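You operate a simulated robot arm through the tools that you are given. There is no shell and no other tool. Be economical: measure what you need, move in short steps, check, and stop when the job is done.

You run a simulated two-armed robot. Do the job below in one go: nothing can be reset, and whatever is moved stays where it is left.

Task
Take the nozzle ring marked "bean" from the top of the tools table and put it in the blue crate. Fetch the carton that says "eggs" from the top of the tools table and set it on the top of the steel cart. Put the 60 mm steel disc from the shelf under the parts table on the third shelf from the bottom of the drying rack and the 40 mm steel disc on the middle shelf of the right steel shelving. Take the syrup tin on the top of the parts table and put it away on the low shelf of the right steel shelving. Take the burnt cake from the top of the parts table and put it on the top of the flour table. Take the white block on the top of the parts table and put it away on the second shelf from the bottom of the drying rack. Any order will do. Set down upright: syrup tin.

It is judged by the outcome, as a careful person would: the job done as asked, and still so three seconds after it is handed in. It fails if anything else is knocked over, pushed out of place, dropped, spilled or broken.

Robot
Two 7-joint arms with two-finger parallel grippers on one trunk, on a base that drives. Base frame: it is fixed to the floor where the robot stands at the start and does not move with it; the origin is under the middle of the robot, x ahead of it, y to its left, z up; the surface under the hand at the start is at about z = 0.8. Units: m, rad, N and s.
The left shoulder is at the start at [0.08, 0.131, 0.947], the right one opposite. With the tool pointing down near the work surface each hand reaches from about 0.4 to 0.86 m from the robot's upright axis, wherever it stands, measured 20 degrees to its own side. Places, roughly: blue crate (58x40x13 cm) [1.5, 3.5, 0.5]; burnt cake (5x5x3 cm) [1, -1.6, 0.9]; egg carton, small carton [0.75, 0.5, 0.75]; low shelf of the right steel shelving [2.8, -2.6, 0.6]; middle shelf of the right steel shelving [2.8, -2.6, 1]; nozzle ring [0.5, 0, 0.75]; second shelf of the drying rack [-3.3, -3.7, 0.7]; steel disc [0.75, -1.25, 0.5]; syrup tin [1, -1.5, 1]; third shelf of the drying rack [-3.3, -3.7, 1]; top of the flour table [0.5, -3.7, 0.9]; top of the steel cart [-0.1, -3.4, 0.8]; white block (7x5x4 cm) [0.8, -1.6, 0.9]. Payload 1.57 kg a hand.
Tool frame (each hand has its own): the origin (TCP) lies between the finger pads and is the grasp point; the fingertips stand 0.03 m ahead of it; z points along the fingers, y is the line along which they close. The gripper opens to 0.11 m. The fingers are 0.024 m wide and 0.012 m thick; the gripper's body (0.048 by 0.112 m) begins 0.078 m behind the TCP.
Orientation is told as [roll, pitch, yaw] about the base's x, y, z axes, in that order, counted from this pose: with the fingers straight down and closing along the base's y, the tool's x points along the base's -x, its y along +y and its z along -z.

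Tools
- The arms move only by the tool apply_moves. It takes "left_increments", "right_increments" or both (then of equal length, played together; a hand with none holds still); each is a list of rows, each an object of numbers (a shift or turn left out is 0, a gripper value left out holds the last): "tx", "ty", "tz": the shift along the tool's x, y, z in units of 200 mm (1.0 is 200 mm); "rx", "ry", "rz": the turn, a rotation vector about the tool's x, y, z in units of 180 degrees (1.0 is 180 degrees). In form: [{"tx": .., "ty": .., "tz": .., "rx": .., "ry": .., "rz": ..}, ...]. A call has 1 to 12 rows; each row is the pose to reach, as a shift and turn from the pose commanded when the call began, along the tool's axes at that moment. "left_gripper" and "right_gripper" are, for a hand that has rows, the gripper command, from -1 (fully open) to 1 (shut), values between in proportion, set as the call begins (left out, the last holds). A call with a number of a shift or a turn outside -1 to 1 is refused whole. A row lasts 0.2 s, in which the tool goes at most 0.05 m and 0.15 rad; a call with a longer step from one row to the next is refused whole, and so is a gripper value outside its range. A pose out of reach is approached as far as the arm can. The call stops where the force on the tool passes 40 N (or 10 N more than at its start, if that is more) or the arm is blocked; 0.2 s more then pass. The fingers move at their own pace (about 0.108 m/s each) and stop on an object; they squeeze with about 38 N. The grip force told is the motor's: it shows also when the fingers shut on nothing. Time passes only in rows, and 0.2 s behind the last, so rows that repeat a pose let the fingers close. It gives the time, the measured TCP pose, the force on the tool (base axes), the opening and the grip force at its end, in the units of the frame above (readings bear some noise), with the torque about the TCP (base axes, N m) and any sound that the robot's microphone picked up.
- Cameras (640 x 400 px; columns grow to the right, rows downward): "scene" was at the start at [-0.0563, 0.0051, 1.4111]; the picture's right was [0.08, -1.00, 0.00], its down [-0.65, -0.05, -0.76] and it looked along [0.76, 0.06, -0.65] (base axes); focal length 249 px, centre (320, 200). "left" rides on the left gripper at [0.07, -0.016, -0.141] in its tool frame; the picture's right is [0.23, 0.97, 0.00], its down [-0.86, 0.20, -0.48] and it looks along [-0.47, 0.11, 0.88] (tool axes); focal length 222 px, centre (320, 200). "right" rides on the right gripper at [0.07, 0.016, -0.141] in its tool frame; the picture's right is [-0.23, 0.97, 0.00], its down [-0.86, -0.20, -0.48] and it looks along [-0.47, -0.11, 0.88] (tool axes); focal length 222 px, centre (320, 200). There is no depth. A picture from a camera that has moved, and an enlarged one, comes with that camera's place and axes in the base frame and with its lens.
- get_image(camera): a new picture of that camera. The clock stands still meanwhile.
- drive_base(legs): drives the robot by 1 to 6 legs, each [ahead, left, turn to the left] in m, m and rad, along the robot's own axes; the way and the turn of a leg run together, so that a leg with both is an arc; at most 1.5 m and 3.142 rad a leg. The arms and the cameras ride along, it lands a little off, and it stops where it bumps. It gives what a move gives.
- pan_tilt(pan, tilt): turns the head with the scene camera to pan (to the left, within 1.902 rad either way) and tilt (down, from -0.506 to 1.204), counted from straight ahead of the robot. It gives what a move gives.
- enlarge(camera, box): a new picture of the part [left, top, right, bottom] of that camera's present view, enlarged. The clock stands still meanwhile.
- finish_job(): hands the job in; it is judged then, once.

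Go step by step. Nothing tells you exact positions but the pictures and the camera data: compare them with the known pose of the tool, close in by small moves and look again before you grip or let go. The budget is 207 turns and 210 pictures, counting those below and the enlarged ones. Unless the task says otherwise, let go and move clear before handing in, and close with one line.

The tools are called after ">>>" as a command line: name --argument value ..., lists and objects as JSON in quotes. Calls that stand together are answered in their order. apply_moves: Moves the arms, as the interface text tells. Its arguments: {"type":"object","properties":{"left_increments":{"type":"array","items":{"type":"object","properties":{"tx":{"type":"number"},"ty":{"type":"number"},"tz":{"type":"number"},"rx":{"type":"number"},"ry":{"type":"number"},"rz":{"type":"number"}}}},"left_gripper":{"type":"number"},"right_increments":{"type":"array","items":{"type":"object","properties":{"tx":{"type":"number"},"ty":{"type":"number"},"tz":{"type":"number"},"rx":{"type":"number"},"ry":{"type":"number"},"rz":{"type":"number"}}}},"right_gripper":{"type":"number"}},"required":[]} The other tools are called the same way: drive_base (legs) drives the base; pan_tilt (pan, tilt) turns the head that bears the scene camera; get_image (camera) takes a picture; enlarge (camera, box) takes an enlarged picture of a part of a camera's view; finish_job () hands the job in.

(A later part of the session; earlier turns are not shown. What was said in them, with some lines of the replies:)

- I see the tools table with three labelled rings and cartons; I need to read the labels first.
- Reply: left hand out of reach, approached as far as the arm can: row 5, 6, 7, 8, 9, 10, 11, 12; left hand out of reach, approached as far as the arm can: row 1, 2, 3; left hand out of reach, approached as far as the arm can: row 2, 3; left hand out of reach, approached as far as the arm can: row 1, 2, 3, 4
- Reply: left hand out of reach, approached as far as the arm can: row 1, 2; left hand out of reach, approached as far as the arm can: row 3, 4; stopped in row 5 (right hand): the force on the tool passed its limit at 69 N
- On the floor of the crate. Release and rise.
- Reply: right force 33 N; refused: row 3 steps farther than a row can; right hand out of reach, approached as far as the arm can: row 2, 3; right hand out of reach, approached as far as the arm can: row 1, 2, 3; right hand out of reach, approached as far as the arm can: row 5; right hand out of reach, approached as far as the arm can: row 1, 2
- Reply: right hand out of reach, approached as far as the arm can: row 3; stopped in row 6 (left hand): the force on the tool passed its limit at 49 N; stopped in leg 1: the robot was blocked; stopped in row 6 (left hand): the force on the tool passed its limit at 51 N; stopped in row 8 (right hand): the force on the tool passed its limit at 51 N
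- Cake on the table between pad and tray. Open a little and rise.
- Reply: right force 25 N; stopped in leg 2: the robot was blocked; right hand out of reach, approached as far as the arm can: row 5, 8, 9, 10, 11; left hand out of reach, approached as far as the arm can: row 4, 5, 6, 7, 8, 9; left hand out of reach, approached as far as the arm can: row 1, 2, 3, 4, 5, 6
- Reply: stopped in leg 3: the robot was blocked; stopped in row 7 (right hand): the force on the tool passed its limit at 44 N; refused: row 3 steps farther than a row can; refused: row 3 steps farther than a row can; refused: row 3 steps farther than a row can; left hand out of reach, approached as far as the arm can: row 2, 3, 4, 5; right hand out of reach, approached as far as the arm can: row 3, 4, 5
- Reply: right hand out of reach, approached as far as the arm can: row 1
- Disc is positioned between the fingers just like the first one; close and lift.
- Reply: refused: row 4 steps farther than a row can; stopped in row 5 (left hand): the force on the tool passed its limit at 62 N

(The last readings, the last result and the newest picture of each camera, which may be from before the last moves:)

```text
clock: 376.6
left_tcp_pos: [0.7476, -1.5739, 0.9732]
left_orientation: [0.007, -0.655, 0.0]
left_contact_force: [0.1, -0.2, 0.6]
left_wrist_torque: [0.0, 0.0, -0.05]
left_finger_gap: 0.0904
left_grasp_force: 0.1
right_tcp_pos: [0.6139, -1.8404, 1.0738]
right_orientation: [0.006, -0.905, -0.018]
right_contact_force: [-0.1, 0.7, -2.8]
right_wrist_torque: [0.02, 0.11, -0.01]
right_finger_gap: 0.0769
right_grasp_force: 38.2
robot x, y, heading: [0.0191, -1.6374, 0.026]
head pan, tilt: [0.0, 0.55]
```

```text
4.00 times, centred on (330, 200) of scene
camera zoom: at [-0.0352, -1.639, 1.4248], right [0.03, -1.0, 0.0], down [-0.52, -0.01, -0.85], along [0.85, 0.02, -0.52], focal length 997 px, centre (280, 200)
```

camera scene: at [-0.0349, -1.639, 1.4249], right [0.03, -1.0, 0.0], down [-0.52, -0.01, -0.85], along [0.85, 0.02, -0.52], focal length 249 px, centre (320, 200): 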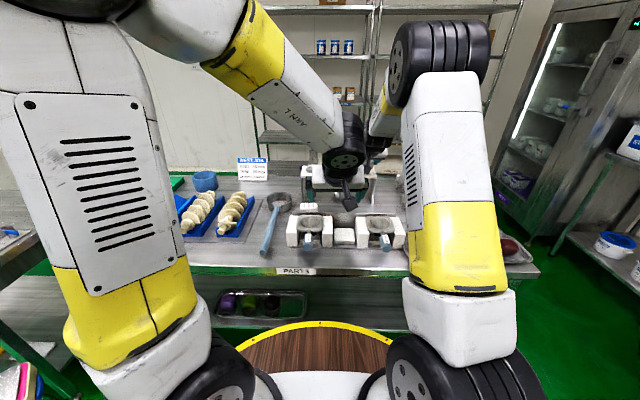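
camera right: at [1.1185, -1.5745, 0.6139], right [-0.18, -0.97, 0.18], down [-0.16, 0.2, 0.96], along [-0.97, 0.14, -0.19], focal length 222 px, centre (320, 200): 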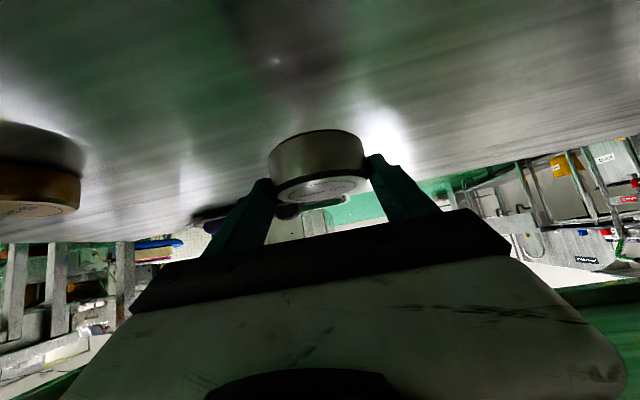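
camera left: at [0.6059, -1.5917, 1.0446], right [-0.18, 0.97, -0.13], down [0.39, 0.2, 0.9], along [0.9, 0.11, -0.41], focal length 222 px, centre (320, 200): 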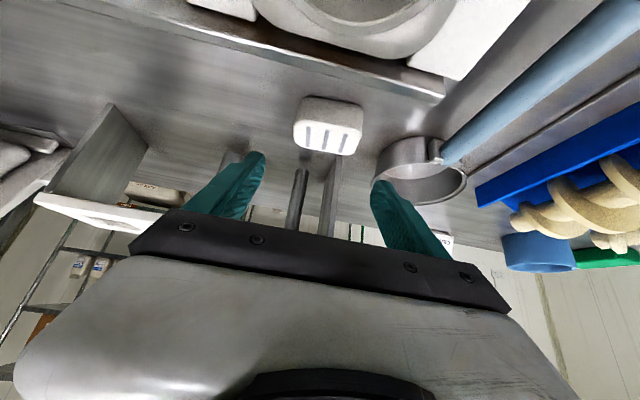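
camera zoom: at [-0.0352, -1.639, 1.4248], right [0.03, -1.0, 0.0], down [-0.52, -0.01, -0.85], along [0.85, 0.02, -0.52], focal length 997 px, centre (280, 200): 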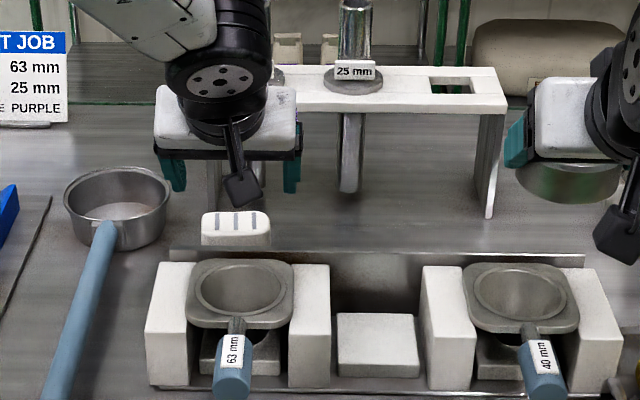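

>>> apply_moves --left_increments '[{"tz": 0.13, "tx": 0.045}, {"tz": 0.26, "tx": 0.09}, {"tz": 0.345, "tx": 0.117}, {"tz": 0.39, "tx": 0.132}]'

>>> get_image --camera "left"

```text
clock: 377.6
left_tcp_pos: [0.7756, -1.5721, 0.8966]
left_orientation: [0.007, -0.654, -0.002]
left_contact_force: [0.4, 0.7, 0.0]
left_wrist_torque: [0.0, 0.01, -0.02]
left_finger_gap: 0.0901
left_grasp_force: 0.0
right_tcp_pos: [0.6147, -1.8403, 1.0724]
right_orientation: [0.008, -0.905, -0.019]
right_contact_force: [0.4, 0.3, -4.3]
right_wrist_torque: [-0.01, 0.06, 0.0]
right_finger_gap: 0.0772
right_grasp_force: 37.9
robot x, y, heading: [0.014, -1.6348, 0.024]
head pan, tilt: [0.0, 0.55]
```

```text
44 pictures are left
camera left: at [0.6328, -1.5893, 0.966], right [-0.18, 0.97, -0.13], down [0.39, 0.2, 0.9], along [0.9, 0.11, -0.41], focal length 222 px, centre (320, 200)
```

left: 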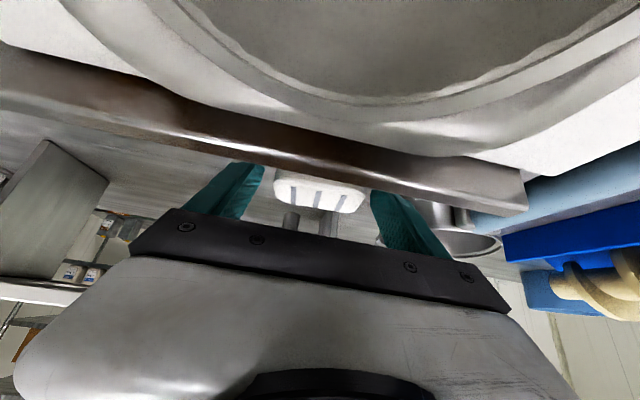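

>>> apply_moves --left_increments '[{}, {}, {}]' --left_gripper 1

>>> apply_moves --left_increments '[{"tz": -0.1, "tx": -0.076}, {"tz": -0.28, "tx": -0.215}, {"tz": -0.46, "tx": -0.35}, {"tz": -0.64, "tx": -0.49}, {"tz": -0.8, "tx": -0.61}]'

>>> get_image --camera "left"

```text
clock: 378.4
left_tcp_pos: [0.7749, -1.5713, 0.8958]
left_orientation: [0.008, -0.655, -0.001]
left_contact_force: [-0.5, 1.4, 0.6]
left_wrist_torque: [-0.03, 0.0, 0.0]
left_finger_gap: 0.0676
left_grasp_force: 37.9
right_tcp_pos: [0.6149, -1.8411, 1.0726]
right_orientation: [0.007, -0.906, -0.018]
right_contact_force: [-0.1, 0.2, -3.3]
right_wrist_torque: [-0.01, 0.09, 0.03]
right_finger_gap: 0.0769
right_grasp_force: 38.2
robot x, y, heading: [0.0156, -1.6358, 0.029]
head pan, tilt: [0.0, 0.55]
```

```text
clock: 379.6
left_tcp_pos: [0.7737, -1.5717, 1.0969]
left_orientation: [0.008, -0.654, -0.002]
left_contact_force: [0.4, -0.4, -1.4]
left_wrist_torque: [-0.01, 0.03, -0.03]
left_finger_gap: 0.0674
left_grasp_force: 38.4
right_tcp_pos: [0.6147, -1.8402, 1.0738]
right_orientation: [0.007, -0.906, -0.018]
right_contact_force: [-0.3, -0.2, -3.6]
right_wrist_torque: [0.0, 0.05, 0.0]
right_finger_gap: 0.0766
right_grasp_force: 38.0
robot x, y, heading: [0.0168, -1.6376, 0.023]
head pan, tilt: [0.0, 0.55]
```

```text
43 pictures are left
camera left: at [0.632, -1.59, 1.1673], right [-0.18, 0.97, -0.13], down [0.39, 0.2, 0.9], along [0.9, 0.11, -0.41], focal length 222 px, centre (320, 200)
```

left: 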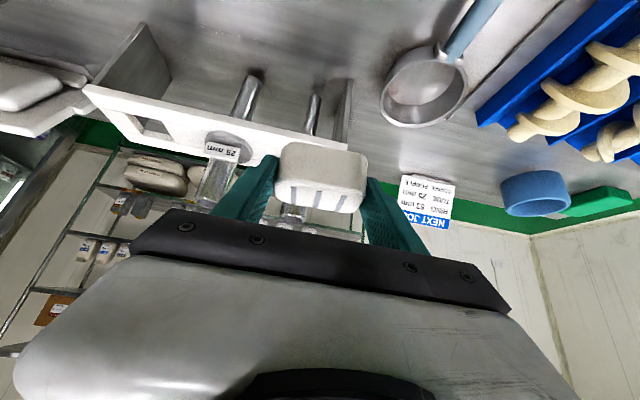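

>>> drive_base --legs '[[-0.65, 0, 0], [0, -0.3, 0], [0, 0, -2.6]]'

>>> pan_tilt --pan 0 --tilt 0.3

>>> get_image --camera "scene"

```text
clock: 391.0
left_tcp_pos: [-1.2342, -2.4098, 1.0964]
left_orientation: [0.006, -0.654, -2.586]
left_contact_force: [0.1, 0.9, -1.0]
left_wrist_torque: [-0.03, 0.0, -0.01]
left_finger_gap: 0.0675
left_grasp_force: 38.0
right_tcp_pos: [-1.2408, -2.0977, 1.0745]
right_orientation: [0.008, -0.906, -2.604]
right_contact_force: [-0.3, 0.9, -3.3]
right_wrist_torque: [0.05, -0.07, -0.02]
right_finger_gap: 0.0771
right_grasp_force: 37.7
robot x, y, heading: [-0.6251, -1.9528, -2.558]
head pan, tilt: [0.0, 0.55]
```

```text
clock: 391.8
left_tcp_pos: [-1.233, -2.4091, 1.0959]
left_orientation: [0.008, -0.655, -2.587]
left_contact_force: [0.3, -0.8, -1.3]
left_wrist_torque: [-0.01, 0.0, 0.04]
left_finger_gap: 0.0673
left_grasp_force: 37.7
right_tcp_pos: [-1.2397, -2.0984, 1.0737]
right_orientation: [0.006, -0.905, -2.603]
right_contact_force: [0.1, 0.2, -3.7]
right_wrist_torque: [0.09, -0.09, 0.01]
right_finger_gap: 0.077
right_grasp_force: 38.1
robot x, y, heading: [-0.6228, -1.9573, -2.559]
head pan, tilt: [0.0, 0.3]
```

```text
42 pictures are left
camera scene: at [-0.5855, -1.9324, 1.4478], right [-0.55, 0.84, 0.0], down [0.25, 0.16, -0.95], along [-0.8, -0.53, -0.3], focal length 249 px, centre (320, 200)
```

scene: 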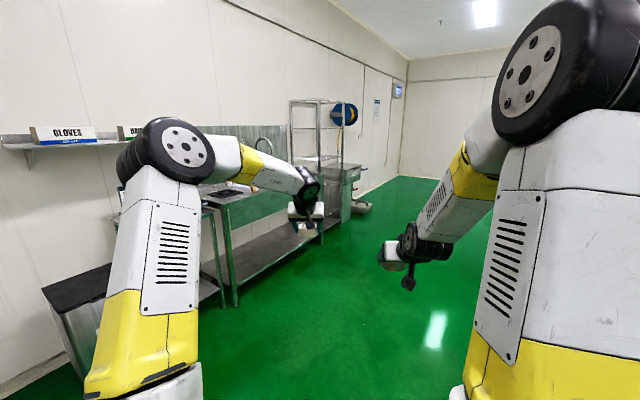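

>>> drive_base --legs '[[0, 0, -0.41], [1.3, 0, 0], [1.2, 0, 0], [0, 0, 1.4]]'

>>> pan_tilt --pan 0 --tilt 0.35

>>> get_image --camera "scene"

```text
clock: 408.5
left_tcp_pos: [-3.0352, -3.1422, 1.0964]
left_orientation: [0.007, -0.655, -1.62]
left_contact_force: [0.1, -0.2, -0.6]
left_wrist_torque: [0.03, -0.03, 0.01]
left_finger_gap: 0.0671
left_grasp_force: 38.0
right_tcp_pos: [-3.2945, -2.9686, 1.0732]
right_orientation: [0.007, -0.906, -1.638]
right_contact_force: [-0.6, -0.5, -3.5]
right_wrist_torque: [0.13, -0.03, 0.0]
right_finger_gap: 0.0767
right_grasp_force: 37.8
robot x, y, heading: [-3.0615, -2.3787, -1.596]
head pan, tilt: [0.0, 0.3]
```

```text
clock: 409.1
left_tcp_pos: [-3.035, -3.1423, 1.0971]
left_orientation: [0.007, -0.655, -1.621]
left_contact_force: [-0.7, -0.9, -0.8]
left_wrist_torque: [0.02, 0.02, 0.03]
left_finger_gap: 0.0671
left_grasp_force: 37.9
right_tcp_pos: [-3.2948, -2.9681, 1.0752]
right_orientation: [0.006, -0.905, -1.638]
right_contact_force: [0.0, 0.3, -3.4]
right_wrist_torque: [0.1, -0.01, 0.02]
right_finger_gap: 0.0767
right_grasp_force: 38.2
robot x, y, heading: [-3.0673, -2.3782, -1.6]
head pan, tilt: [0.0, 0.351]
```

```text
41 pictures are left
camera scene: at [-3.0602, -2.3366, 1.4431], right [-1.0, 0.02, 0.0], down [0.01, 0.34, -0.94], along [-0.02, -0.94, -0.34], focal length 249 px, centre (320, 200)
```

scene: 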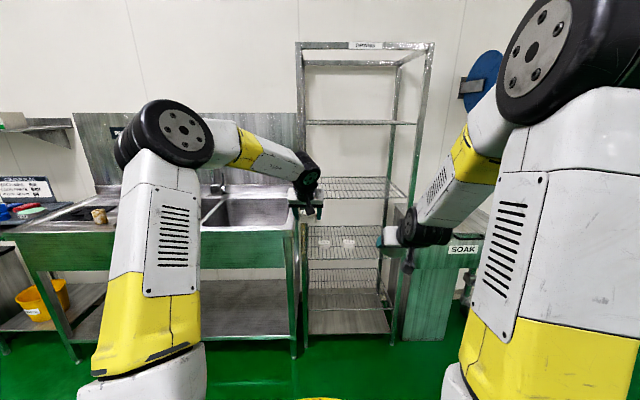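

>>> enlarge --camera "scene" --box '[270, 30, 470, 350]'

```text
1.25 times, centred on (370, 190) of scene
camera zoom: at [-3.0602, -2.3366, 1.4431], right [-1.0, 0.02, 0.0], down [0.01, 0.34, -0.94], along [-0.02, -0.94, -0.34], focal length 312 px, centre (258, 212)
```

zoom: 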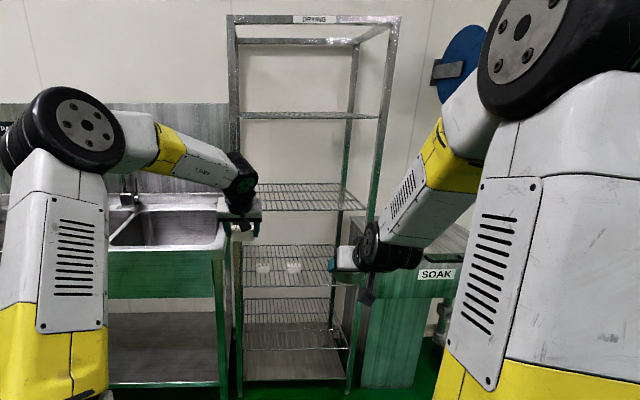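

>>> apply_moves --left_increments '[{"tz": -0.15, "tx": 0.19}, {"tz": -0.3, "tx": 0.38}, {"tz": -0.45, "tx": 0.57}, {"tz": -0.6, "tx": 0.76}, {"tz": -0.7, "tx": 0.9}]'

>>> drive_base --legs '[[0.25, 0, 0.03]]'

>>> get_image --camera "right"

>>> get_image --camera "scene"

```text
clock: 410.3
left_tcp_pos: [-3.0212, -2.9146, 1.0991]
left_orientation: [0.007, -0.654, -1.622]
left_contact_force: [0.1, -0.1, -1.6]
left_wrist_torque: [0.01, -0.01, -0.01]
left_finger_gap: 0.0671
left_grasp_force: 38.5
right_tcp_pos: [-3.2942, -2.9687, 1.073]
right_orientation: [0.007, -0.905, -1.642]
right_contact_force: [-0.1, -0.7, -4.5]
right_wrist_torque: [0.1, 0.03, 0.02]
right_finger_gap: 0.0771
right_grasp_force: 38.3
robot x, y, heading: [-3.0614, -2.3822, -1.592]
head pan, tilt: [0.0, 0.351]
```

```text
clock: 412.1
left_tcp_pos: [-3.0097, -3.1645, 1.099]
left_orientation: [0.007, -0.654, -1.594]
left_contact_force: [-0.5, -0.9, -1.7]
left_wrist_torque: [0.01, 0.03, 0.0]
left_finger_gap: 0.0675
left_grasp_force: 38.1
right_tcp_pos: [-3.2793, -3.2259, 1.0718]
right_orientation: [0.008, -0.907, -1.613]
right_contact_force: [-0.4, 0.1, -4.1]
right_wrist_torque: [0.08, -0.02, 0.02]
right_finger_gap: 0.0768
right_grasp_force: 37.7
robot x, y, heading: [-3.0609, -2.6315, -1.568]
head pan, tilt: [0.0, 0.351]
```

```text
39 pictures are left
camera right: at [-3.2587, -3.0731, 1.1064], right [0.97, -0.17, 0.18], down [-0.21, -0.14, 0.97], along [-0.14, -0.97, -0.18], focal length 222 px, centre (320, 200)
```

right: 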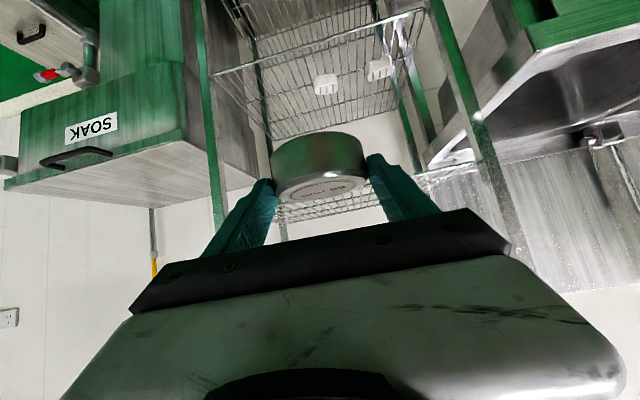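

```text
38 pictures are left
camera scene: at [-3.0641, -2.5874, 1.4431], right [-1.0, 0.0, 0.0], down [0.0, 0.34, -0.94], along [0.0, -0.94, -0.34], focal length 249 px, centre (320, 200)
```

scene: 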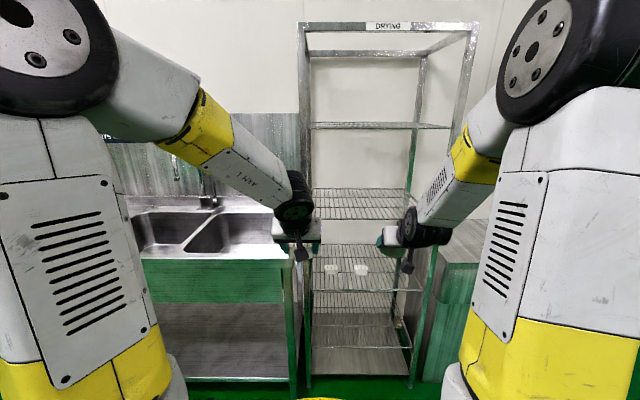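

>>> apply_moves --right_increments '[{"tz": -0.1, "tx": -0.13}, {"tz": -0.185, "tx": -0.236}]'

>>> drive_base --legs '[[0.19, 0, 0]]'

>>> get_image --camera "right"

>>> enlarge --camera "scene" --box '[280, 150, 480, 275]'

```text
clock: 412.7
left_tcp_pos: [-3.009, -3.1647, 1.0978]
left_orientation: [0.007, -0.653, -1.594]
left_contact_force: [-0.1, 0.1, -0.3]
left_wrist_torque: [0.01, 0.01, 0.0]
left_finger_gap: 0.067
left_grasp_force: 38.0
right_tcp_pos: [-3.2787, -3.2258, 1.1335]
right_orientation: [0.006, -0.906, -1.609]
right_contact_force: [0.5, 0.2, -5.4]
right_wrist_torque: [0.11, 0.01, -0.02]
right_finger_gap: 0.0768
right_grasp_force: 38.1
robot x, y, heading: [-3.0631, -2.6329, -1.568]
head pan, tilt: [0.0, 0.351]
```

```text
clock: 414.2
left_tcp_pos: [-3.0072, -3.3517, 1.0979]
left_orientation: [0.008, -0.656, -1.593]
left_contact_force: [-0.5, 0.2, -0.4]
left_wrist_torque: [0.04, 0.02, 0.0]
left_finger_gap: 0.0673
left_grasp_force: 37.8
right_tcp_pos: [-3.2776, -3.4115, 1.1334]
right_orientation: [0.005, -0.905, -1.61]
right_contact_force: [-0.4, -0.3, -3.9]
right_wrist_torque: [0.1, -0.02, 0.08]
right_finger_gap: 0.0769
right_grasp_force: 38.4
robot x, y, heading: [-3.0664, -2.8217, -1.568]
head pan, tilt: [0.0, 0.351]
```

```text
37 pictures are left
camera right: at [-3.2551, -3.2597, 1.1661], right [0.97, -0.17, 0.18], down [-0.21, -0.14, 0.97], along [-0.14, -0.97, -0.18], focal length 222 px, centre (320, 200)
```

right: 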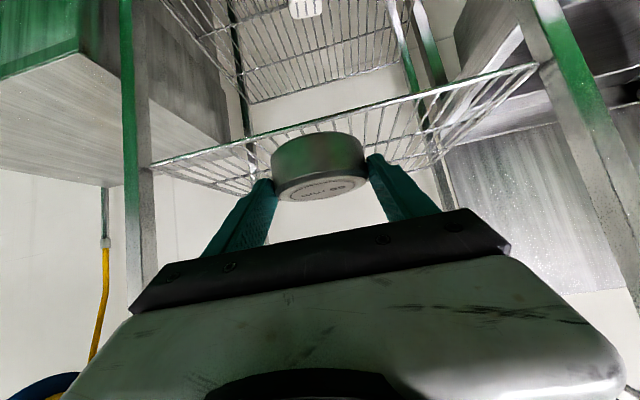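

```text
3.20 times, centred on (380, 212) of scene
camera zoom: at [-3.0632, -2.7744, 1.4431], right [-1.0, -0.01, 0.0], down [0.0, 0.34, -0.94], along [0.01, -0.94, -0.34], focal length 798 px, centre (128, 160)
```

zoom: 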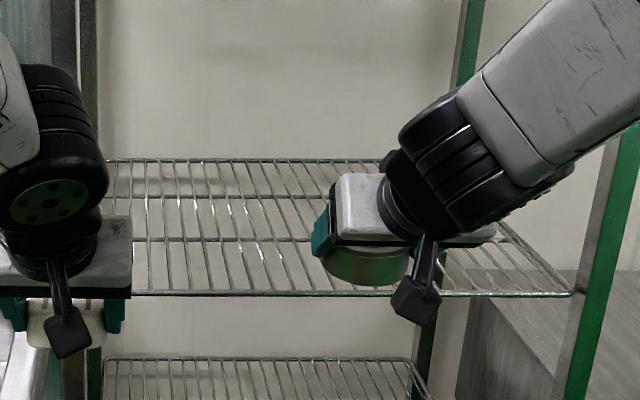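

>>> apply_moves --right_increments '[{"tz": 0.18, "tx": -0.14}, {"tz": 0.36, "tx": -0.28}, {"tz": 0.54, "tx": -0.42}, {"tz": 0.709, "tx": -0.554}]'

>>> apply_moves --right_increments '[{"tz": 0.046, "tx": 0.059}, {"tz": 0.092, "tx": 0.118}, {"tz": 0.107, "tx": 0.138}, {"tz": 0.122, "tx": 0.157}, {"tz": 0.137, "tx": 0.177}, {"tz": 0.152, "tx": 0.196}, {"tz": 0.167, "tx": 0.216}, {"tz": 0.182, "tx": 0.235}, {"tz": 0.197, "tx": 0.255}, {"tz": 0.212, "tx": 0.274}, {"tz": 0.227, "tx": 0.294}]'

>>> get_image --camera "right"

```text
clock: 415.2
left_tcp_pos: [-3.0072, -3.3507, 1.0995]
left_orientation: [0.008, -0.654, -1.593]
left_contact_force: [0.5, -0.1, 0.3]
left_wrist_torque: [-0.02, 0.0, 0.01]
left_finger_gap: 0.0671
left_grasp_force: 37.9
right_tcp_pos: [-3.2813, -3.593, 1.1313]
right_orientation: [0.008, -0.906, -1.61]
right_contact_force: [0.8, -0.1, -3.6]
right_wrist_torque: [0.11, -0.01, -0.02]
right_finger_gap: 0.0767
right_grasp_force: 38.3
robot x, y, heading: [-3.063, -2.8214, -1.568]
head pan, tilt: [0.0, 0.351]
```

```text
clock: 417.6
left_tcp_pos: [-3.0065, -3.351, 1.0986]
left_orientation: [0.007, -0.656, -1.59]
left_contact_force: [-0.1, 0.0, -0.4]
left_wrist_torque: [0.04, 0.0, 0.02]
left_finger_gap: 0.067
left_grasp_force: 37.9
right_tcp_pos: [-3.2828, -3.5927, 1.0609]
right_orientation: [0.006, -0.909, -1.611]
right_contact_force: [0.8, 4.1, 9.4]
right_wrist_torque: [0.39, 0.03, 0.0]
right_finger_gap: 0.0766
right_grasp_force: 37.5
robot x, y, heading: [-3.0597, -2.8214, -1.566]
head pan, tilt: [0.0, 0.351]
```

```text
35 pictures are left
camera right: at [-3.2611, -3.4393, 1.093], right [0.97, -0.17, 0.18], down [-0.21, -0.14, 0.97], along [-0.14, -0.97, -0.17], focal length 222 px, centre (320, 200)
```

right: 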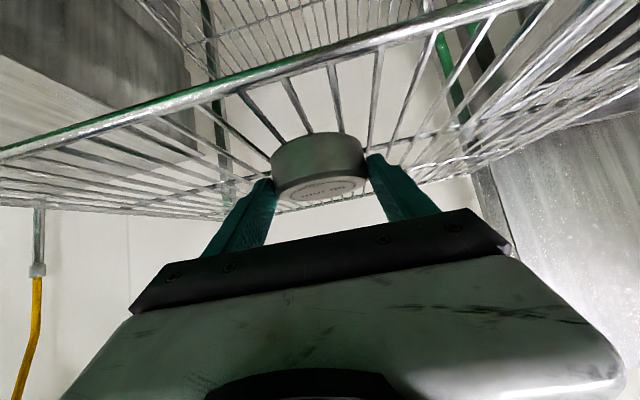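

>>> apply_moves --right_increments '[{}, {}]' --right_gripper -0.85

>>> apply_moves --right_increments '[{"tz": -0.1, "tx": -0.01}, {"tz": -0.3, "tx": -0.01}, {"tz": -0.5, "tx": 0.05}, {"tz": -0.7, "tx": 0.15}, {"tz": -0.9, "tx": 0.25}]'

>>> get_image --camera "right"

```text
clock: 418.2
left_tcp_pos: [-3.0073, -3.3514, 1.0991]
left_orientation: [0.008, -0.654, -1.594]
left_contact_force: [0.0, 0.0, -1.0]
left_wrist_torque: [0.05, 0.01, 0.0]
left_finger_gap: 0.067
left_grasp_force: 37.8
right_tcp_pos: [-3.2829, -3.5927, 1.0581]
right_orientation: [0.007, -0.905, -1.608]
right_contact_force: [-0.3, -0.6, -0.2]
right_wrist_torque: [0.0, -0.04, 0.01]
right_finger_gap: 0.1018
right_grasp_force: 0.1
robot x, y, heading: [-3.061, -2.8163, -1.568]
head pan, tilt: [0.0, 0.351]
```

```text
clock: 419.4
left_tcp_pos: [-3.0075, -3.3512, 1.099]
left_orientation: [0.008, -0.653, -1.593]
left_contact_force: [0.4, -1.4, -0.8]
left_wrist_torque: [0.08, -0.04, 0.02]
left_finger_gap: 0.0672
left_grasp_force: 38.5
right_tcp_pos: [-3.2784, -3.4184, 1.1304]
right_orientation: [0.006, -0.902, -1.609]
right_contact_force: [9.0, -0.8, 0.9]
right_wrist_torque: [0.17, 0.49, -0.6]
right_finger_gap: 0.1018
right_grasp_force: 0.1
robot x, y, heading: [-3.0574, -2.8194, -1.567]
head pan, tilt: [0.0, 0.351]
```

```text
34 pictures are left
camera right: at [-3.256, -3.2658, 1.164], right [0.97, -0.17, 0.18], down [-0.21, -0.15, 0.97], along [-0.14, -0.97, -0.18], focal length 222 px, centre (320, 200)
```

right: 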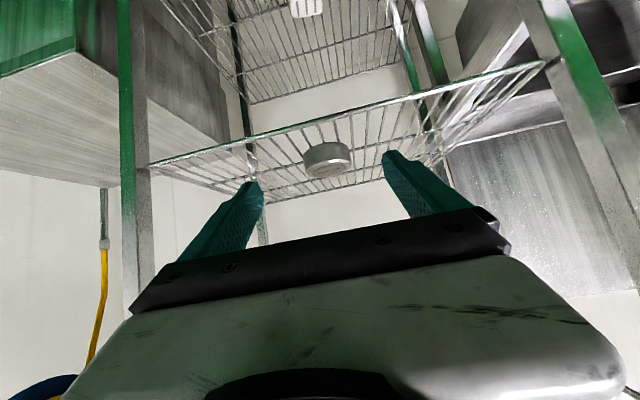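

>>> drive_base --legs '[[-0.35, 0, 0], [0, -0.395, 0]]'

>>> apply_moves --left_increments '[{"tz": 0.19, "tx": 0.145}, {"tz": 0.38, "tx": 0.29}, {"tz": 0.57, "tx": 0.435}, {"tz": 0.76, "tx": 0.58}, {"tz": 0.95, "tx": 0.725}]' --right_increments '[{"tz": -0.15, "tx": 0.0}, {"tz": -0.3, "tx": 0.0}, {"tz": -0.45, "tx": 0.05}, {"tz": -0.6, "tx": 0.1}, {"tz": -0.7, "tx": 0.1}]'

>>> get_image --camera "left"

>>> get_image --camera "scene"

```text
clock: 423.8
left_tcp_pos: [-3.4066, -2.9989, 1.0982]
left_orientation: [0.007, -0.654, -1.6]
left_contact_force: [-0.4, 1.0, -1.5]
left_wrist_torque: [0.01, 0.0, 0.01]
left_finger_gap: 0.0672
left_grasp_force: 38.1
right_tcp_pos: [-3.6777, -3.0653, 1.1319]
right_orientation: [0.007, -0.906, -1.618]
right_contact_force: [-0.2, -0.2, -0.2]
right_wrist_torque: [-0.01, -0.02, -0.01]
right_finger_gap: 0.1018
right_grasp_force: 0.0
robot x, y, heading: [-3.4595, -2.4686, -1.569]
head pan, tilt: [0.0, 0.351]
```

```text
clock: 425.0
left_tcp_pos: [-3.404, -2.9999, 0.8602]
left_orientation: [0.006, -0.656, -1.601]
left_contact_force: [0.4, 0.3, -1.3]
left_wrist_torque: [0.01, 0.02, -0.05]
left_finger_gap: 0.0672
left_grasp_force: 37.4
right_tcp_pos: [-3.6726, -2.9427, 1.2029]
right_orientation: [0.004, -0.905, -1.618]
right_contact_force: [1.0, -0.1, -0.3]
right_wrist_torque: [0.0, 0.03, -0.04]
right_finger_gap: 0.1021
right_grasp_force: 0.1
robot x, y, heading: [-3.46, -2.468, -1.573]
head pan, tilt: [0.0, 0.351]
```

```text
33 pictures are left
camera left: at [-3.4182, -2.8574, 0.9296], right [0.98, 0.15, -0.13], down [0.18, -0.39, 0.9], along [0.09, -0.91, -0.41], focal length 222 px, centre (320, 200)
```

left: 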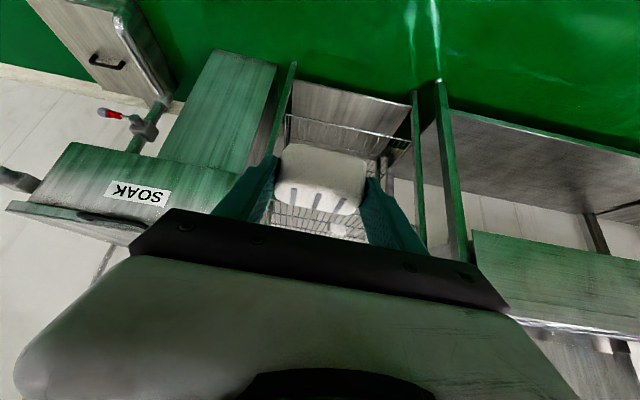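

```text
32 pictures are left
camera scene: at [-3.4581, -2.422, 1.4431], right [-1.0, 0.0, 0.0], down [0.0, 0.34, -0.94], along [0.0, -0.94, -0.34], focal length 249 px, centre (320, 200)
```

scene: 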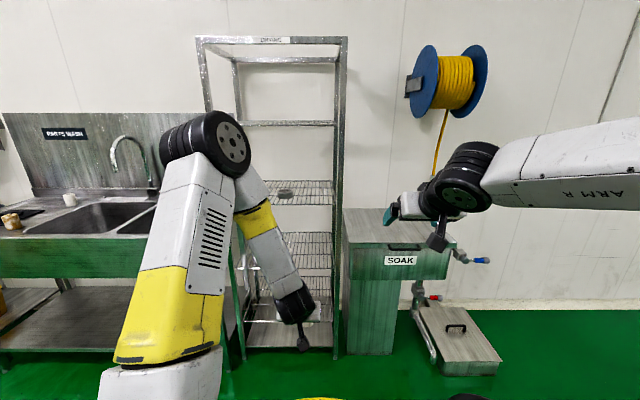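

>>> apply_moves --left_increments '[{"tz": 0.14, "tx": 0.107}, {"tz": 0.28, "tx": 0.213}]'

>>> drive_base --legs '[[0.35, 0, 0]]'

>>> get_image --camera "left"

>>> enlarge --camera "scene" --box '[180, 150, 400, 400]'

```text
clock: 425.6
left_tcp_pos: [-3.4045, -3.0002, 0.7878]
left_orientation: [0.007, -0.655, -1.601]
left_contact_force: [0.5, -0.1, -1.2]
left_wrist_torque: [0.02, 0.02, 0.01]
left_finger_gap: 0.0672
left_grasp_force: 38.4
right_tcp_pos: [-3.6718, -2.9428, 1.2041]
right_orientation: [0.008, -0.907, -1.62]
right_contact_force: [0.2, -1.4, -0.3]
right_wrist_torque: [-0.01, 0.01, -0.01]
right_finger_gap: 0.1018
right_grasp_force: 0.0
robot x, y, heading: [-3.4573, -2.4691, -1.574]
head pan, tilt: [0.0, 0.351]
```

```text
clock: 427.9
left_tcp_pos: [-3.4056, -3.3527, 0.7877]
left_orientation: [0.007, -0.655, -1.601]
left_contact_force: [-0.3, 0.6, -1.5]
left_wrist_torque: [-0.01, 0.0, -0.03]
left_finger_gap: 0.0672
left_grasp_force: 38.1
right_tcp_pos: [-3.6735, -3.2967, 1.2029]
right_orientation: [0.006, -0.904, -1.617]
right_contact_force: [0.2, -1.1, -0.5]
right_wrist_torque: [0.01, 0.0, 0.02]
right_finger_gap: 0.1017
right_grasp_force: 0.0
robot x, y, heading: [-3.4602, -2.822, -1.573]
head pan, tilt: [0.0, 0.351]
```

```text
31 pictures are left
camera left: at [-3.4196, -3.2107, 0.8583], right [0.98, 0.16, -0.13], down [0.18, -0.39, 0.9], along [0.09, -0.91, -0.41], focal length 222 px, centre (320, 200)
```

left: 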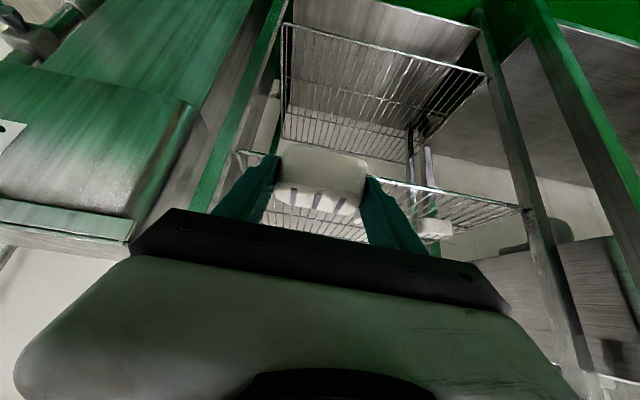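

```text
1.60 times, centred on (290, 275) of scene
camera zoom: at [-3.4591, -2.7744, 1.4431], right [-1.0, 0.0, 0.0], down [0.0, 0.34, -0.94], along [0.0, -0.94, -0.34], focal length 399 px, centre (368, 80)
```

zoom: 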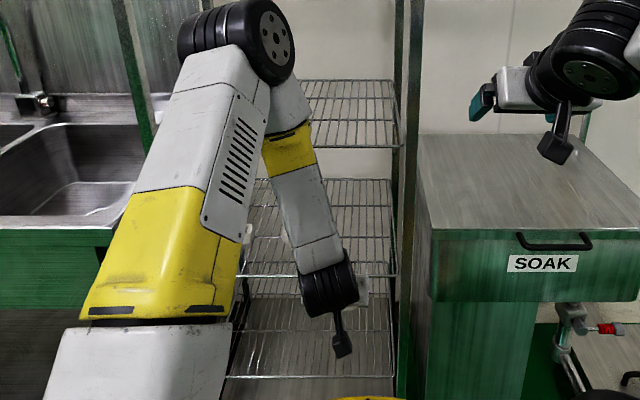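

>>> apply_moves --left_increments '[{"tz": 0.14, "tx": -0.185}, {"tz": 0.28, "tx": -0.37}, {"tz": 0.42, "tx": -0.55}, {"tz": 0.56, "tx": -0.73}, {"tz": 0.609, "tx": -0.793}]'

>>> get_image --camera "left"

>>> enlarge --camera "scene" --box '[180, 150, 400, 400]'

```text
clock: 429.1
left_tcp_pos: [-3.4117, -3.5507, 0.7876]
left_orientation: [0.007, -0.653, -1.6]
left_contact_force: [0.8, 0.6, -1.6]
left_wrist_torque: [0.0, -0.01, 0.0]
left_finger_gap: 0.0673
left_grasp_force: 37.9
right_tcp_pos: [-3.6729, -3.296, 1.2035]
right_orientation: [0.008, -0.905, -1.62]
right_contact_force: [0.5, -0.7, -0.1]
right_wrist_torque: [-0.02, 0.0, -0.01]
right_finger_gap: 0.1017
right_grasp_force: 0.1
robot x, y, heading: [-3.4603, -2.8165, -1.572]
head pan, tilt: [0.0, 0.351]
```

```text
29 pictures are left
camera left: at [-3.4254, -3.4096, 0.8583], right [0.98, 0.16, -0.13], down [0.18, -0.39, 0.9], along [0.09, -0.91, -0.41], focal length 222 px, centre (320, 200)
```

left: 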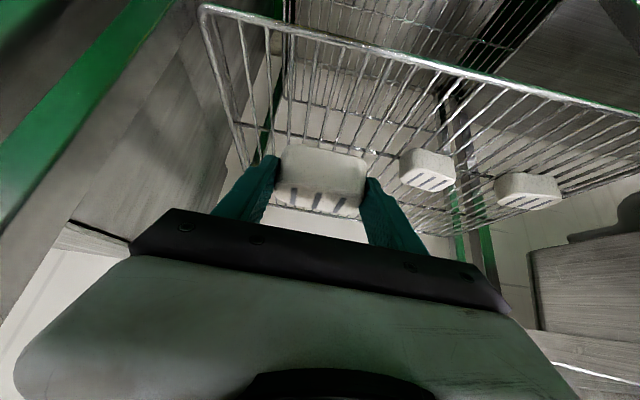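

```text
1.60 times, centred on (290, 275) of scene
camera zoom: at [-3.4591, -2.7743, 1.4431], right [-1.0, 0.0, 0.0], down [0.0, 0.34, -0.94], along [0.0, -0.94, -0.34], focal length 399 px, centre (368, 80)
```

zoom: 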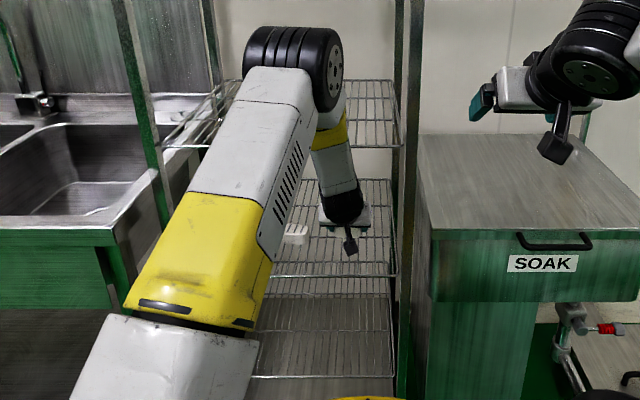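

>>> apply_moves --left_increments '[{"tz": 0.06, "tx": 0.046}, {"tz": 0.119, "tx": 0.091}, {"tz": 0.135, "tx": 0.103}, {"tz": 0.151, "tx": 0.116}, {"tz": 0.167, "tx": 0.128}, {"tz": 0.183, "tx": 0.14}, {"tz": 0.198, "tx": 0.152}, {"tz": 0.214, "tx": 0.164}, {"tz": 0.23, "tx": 0.177}, {"tz": 0.246, "tx": 0.189}]'

>>> get_image --camera "left"

```text
clock: 431.3
left_tcp_pos: [-3.4114, -3.5532, 0.7266]
left_orientation: [0.008, -0.657, -1.601]
left_contact_force: [-0.4, -0.9, -1.3]
left_wrist_torque: [0.03, 0.0, -0.02]
left_finger_gap: 0.0671
left_grasp_force: 37.8
right_tcp_pos: [-3.6737, -3.2954, 1.2039]
right_orientation: [0.006, -0.905, -1.617]
right_contact_force: [0.1, -0.1, -0.1]
right_wrist_torque: [0.01, -0.02, 0.01]
right_finger_gap: 0.1018
right_grasp_force: 0.1
robot x, y, heading: [-3.4587, -2.8189, -1.573]
head pan, tilt: [0.0, 0.351]
```

```text
27 pictures are left
camera left: at [-3.4249, -3.411, 0.7967], right [0.98, 0.16, -0.13], down [0.18, -0.39, 0.9], along [0.09, -0.91, -0.41], focal length 222 px, centre (320, 200)
```

left: 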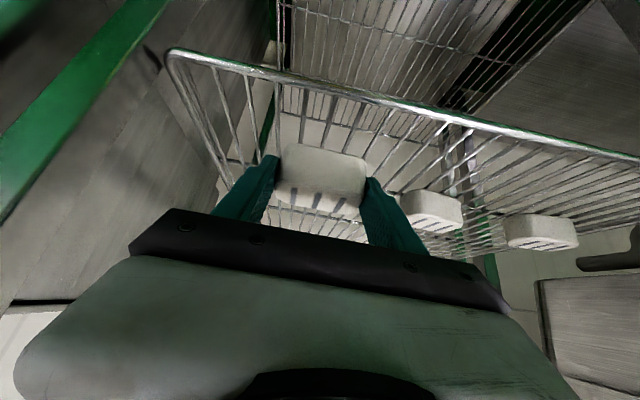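

>>> apply_moves --left_increments '[{"tz": 0.016, "tx": 0.012}, {"tz": 0.032, "tx": 0.024}, {"tz": 0.048, "tx": 0.037}, {"tz": 0.063, "tx": 0.049}, {"tz": 0.079, "tx": 0.061}, {"tz": 0.095, "tx": 0.073}, {"tz": 0.111, "tx": 0.085}, {"tz": 0.127, "tx": 0.097}]'

>>> get_image --camera "left"

```text
clock: 433.1
left_tcp_pos: [-3.412, -3.5527, 0.696]
left_orientation: [0.006, -0.659, -1.598]
left_contact_force: [1.4, 4.6, 11.6]
left_wrist_torque: [0.01, 0.4, -0.13]
left_finger_gap: 0.0669
left_grasp_force: 37.9
right_tcp_pos: [-3.6747, -3.2942, 1.2031]
right_orientation: [0.005, -0.906, -1.618]
right_contact_force: [-1.1, 0.9, 0.3]
right_wrist_torque: [0.01, 0.02, -0.01]
right_finger_gap: 0.1018
right_grasp_force: 0.0
robot x, y, heading: [-3.4572, -2.8233, -1.571]
head pan, tilt: [0.0, 0.351]
```

```text
26 pictures are left
camera left: at [-3.4242, -3.411, 0.7659], right [0.98, 0.16, -0.13], down [0.18, -0.39, 0.9], along [0.09, -0.91, -0.41], focal length 222 px, centre (320, 200)
```

left: 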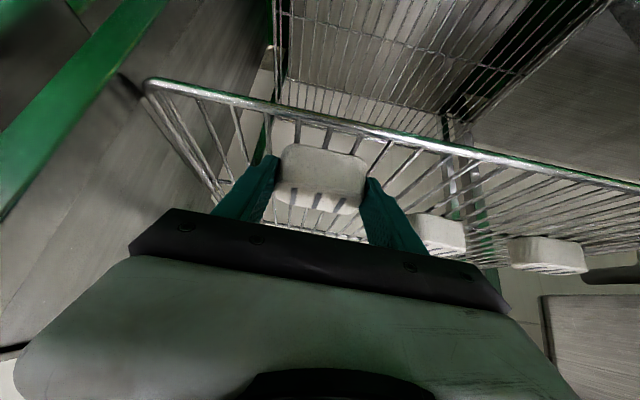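

>>> apply_moves --left_increments '[{}, {}]' --left_gripper -0.64

>>> apply_moves --left_increments '[{"tz": -0.1}, {"tz": -0.25, "tx": 0.03}, {"tz": -0.4, "tx": 0.15}, {"tz": -0.55, "tx": 0.34}, {"tz": -0.7, "tx": 0.53}]'

>>> get_image --camera "left"

```text
clock: 433.7
left_tcp_pos: [-3.4104, -3.5519, 0.6955]
left_orientation: [0.009, -0.654, -1.6]
left_contact_force: [0.1, 0.1, 0.0]
left_wrist_torque: [0.01, 0.01, -0.01]
left_finger_gap: 0.0902
left_grasp_force: 0.1
right_tcp_pos: [-3.6741, -3.2959, 1.2039]
right_orientation: [0.006, -0.906, -1.619]
right_contact_force: [0.6, 0.1, 0.0]
right_wrist_torque: [0.03, 0.02, -0.02]
right_finger_gap: 0.1019
right_grasp_force: 0.1
robot x, y, heading: [-3.4547, -2.8208, -1.575]
head pan, tilt: [0.0, 0.351]
```

```text
clock: 434.9
left_tcp_pos: [-3.4049, -3.381, 0.7405]
left_orientation: [0.008, -0.655, -1.601]
left_contact_force: [0.3, 0.6, 0.0]
left_wrist_torque: [0.03, 0.02, 0.0]
left_finger_gap: 0.0902
left_grasp_force: 0.0
right_tcp_pos: [-3.6729, -3.2963, 1.2031]
right_orientation: [0.007, -0.905, -1.619]
right_contact_force: [0.4, -0.2, -0.8]
right_wrist_torque: [-0.03, -0.01, 0.0]
right_finger_gap: 0.1016
right_grasp_force: 0.1
robot x, y, heading: [-3.4565, -2.8184, -1.573]
head pan, tilt: [0.0, 0.351]
```

```text
25 pictures are left
camera left: at [-3.4185, -3.239, 0.8107], right [0.98, 0.16, -0.13], down [0.18, -0.39, 0.9], along [0.09, -0.91, -0.41], focal length 222 px, centre (320, 200)
```

left: 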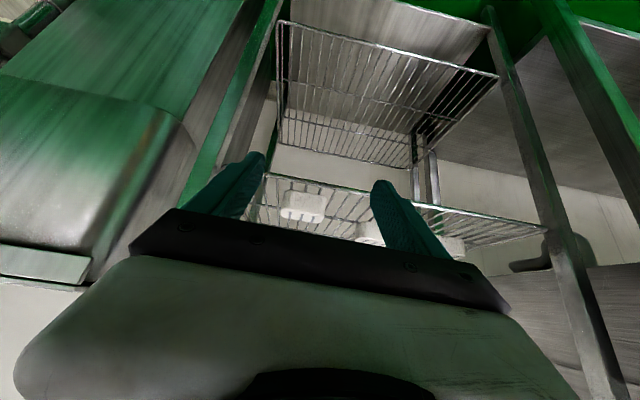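

>>> drive_base --legs '[[-0.4, 0.1, 0]]'

>>> enlarge --camera "scene" --box '[180, 20, 420, 370]'

```text
clock: 437.4
left_tcp_pos: [-3.3042, -2.9794, 0.7405]
left_orientation: [0.006, -0.655, -1.606]
left_contact_force: [0.0, 0.1, -0.5]
left_wrist_torque: [-0.01, 0.01, 0.02]
left_finger_gap: 0.0901
left_grasp_force: 0.1
right_tcp_pos: [-3.573, -2.8917, 1.2037]
right_orientation: [0.006, -0.907, -1.624]
right_contact_force: [-0.5, -0.4, 0.0]
right_wrist_torque: [0.0, 0.01, 0.03]
right_finger_gap: 0.1021
right_grasp_force: 0.0
robot x, y, heading: [-3.3545, -2.415, -1.578]
head pan, tilt: [0.0, 0.351]
```

```text
1.14 times, centred on (300, 195) of scene
camera zoom: at [-3.3554, -2.3721, 1.4431], right [-1.0, 0.01, 0.0], down [0.0, 0.34, -0.94], along [-0.01, -0.94, -0.34], focal length 285 px, centre (343, 206)
```

zoom: 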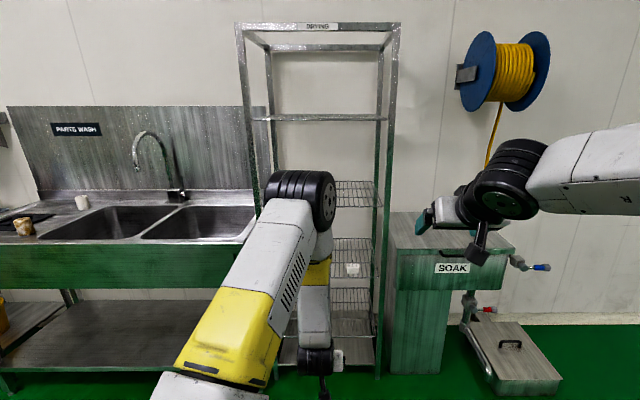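

The block sits on the second shelf and the disc on the third, both hands are empty and clear of the rack, and every other item was seen in its place. I am handing the job in.

>>> finish_job

```text
The job is handed in.
```

The job is handed in, with all seven items set down where you asked and the syrup tin standing upright. While driving, the robot bumped the parts table once and the area around the steel cart twice; nothing looked knocked over or moved afterwards.
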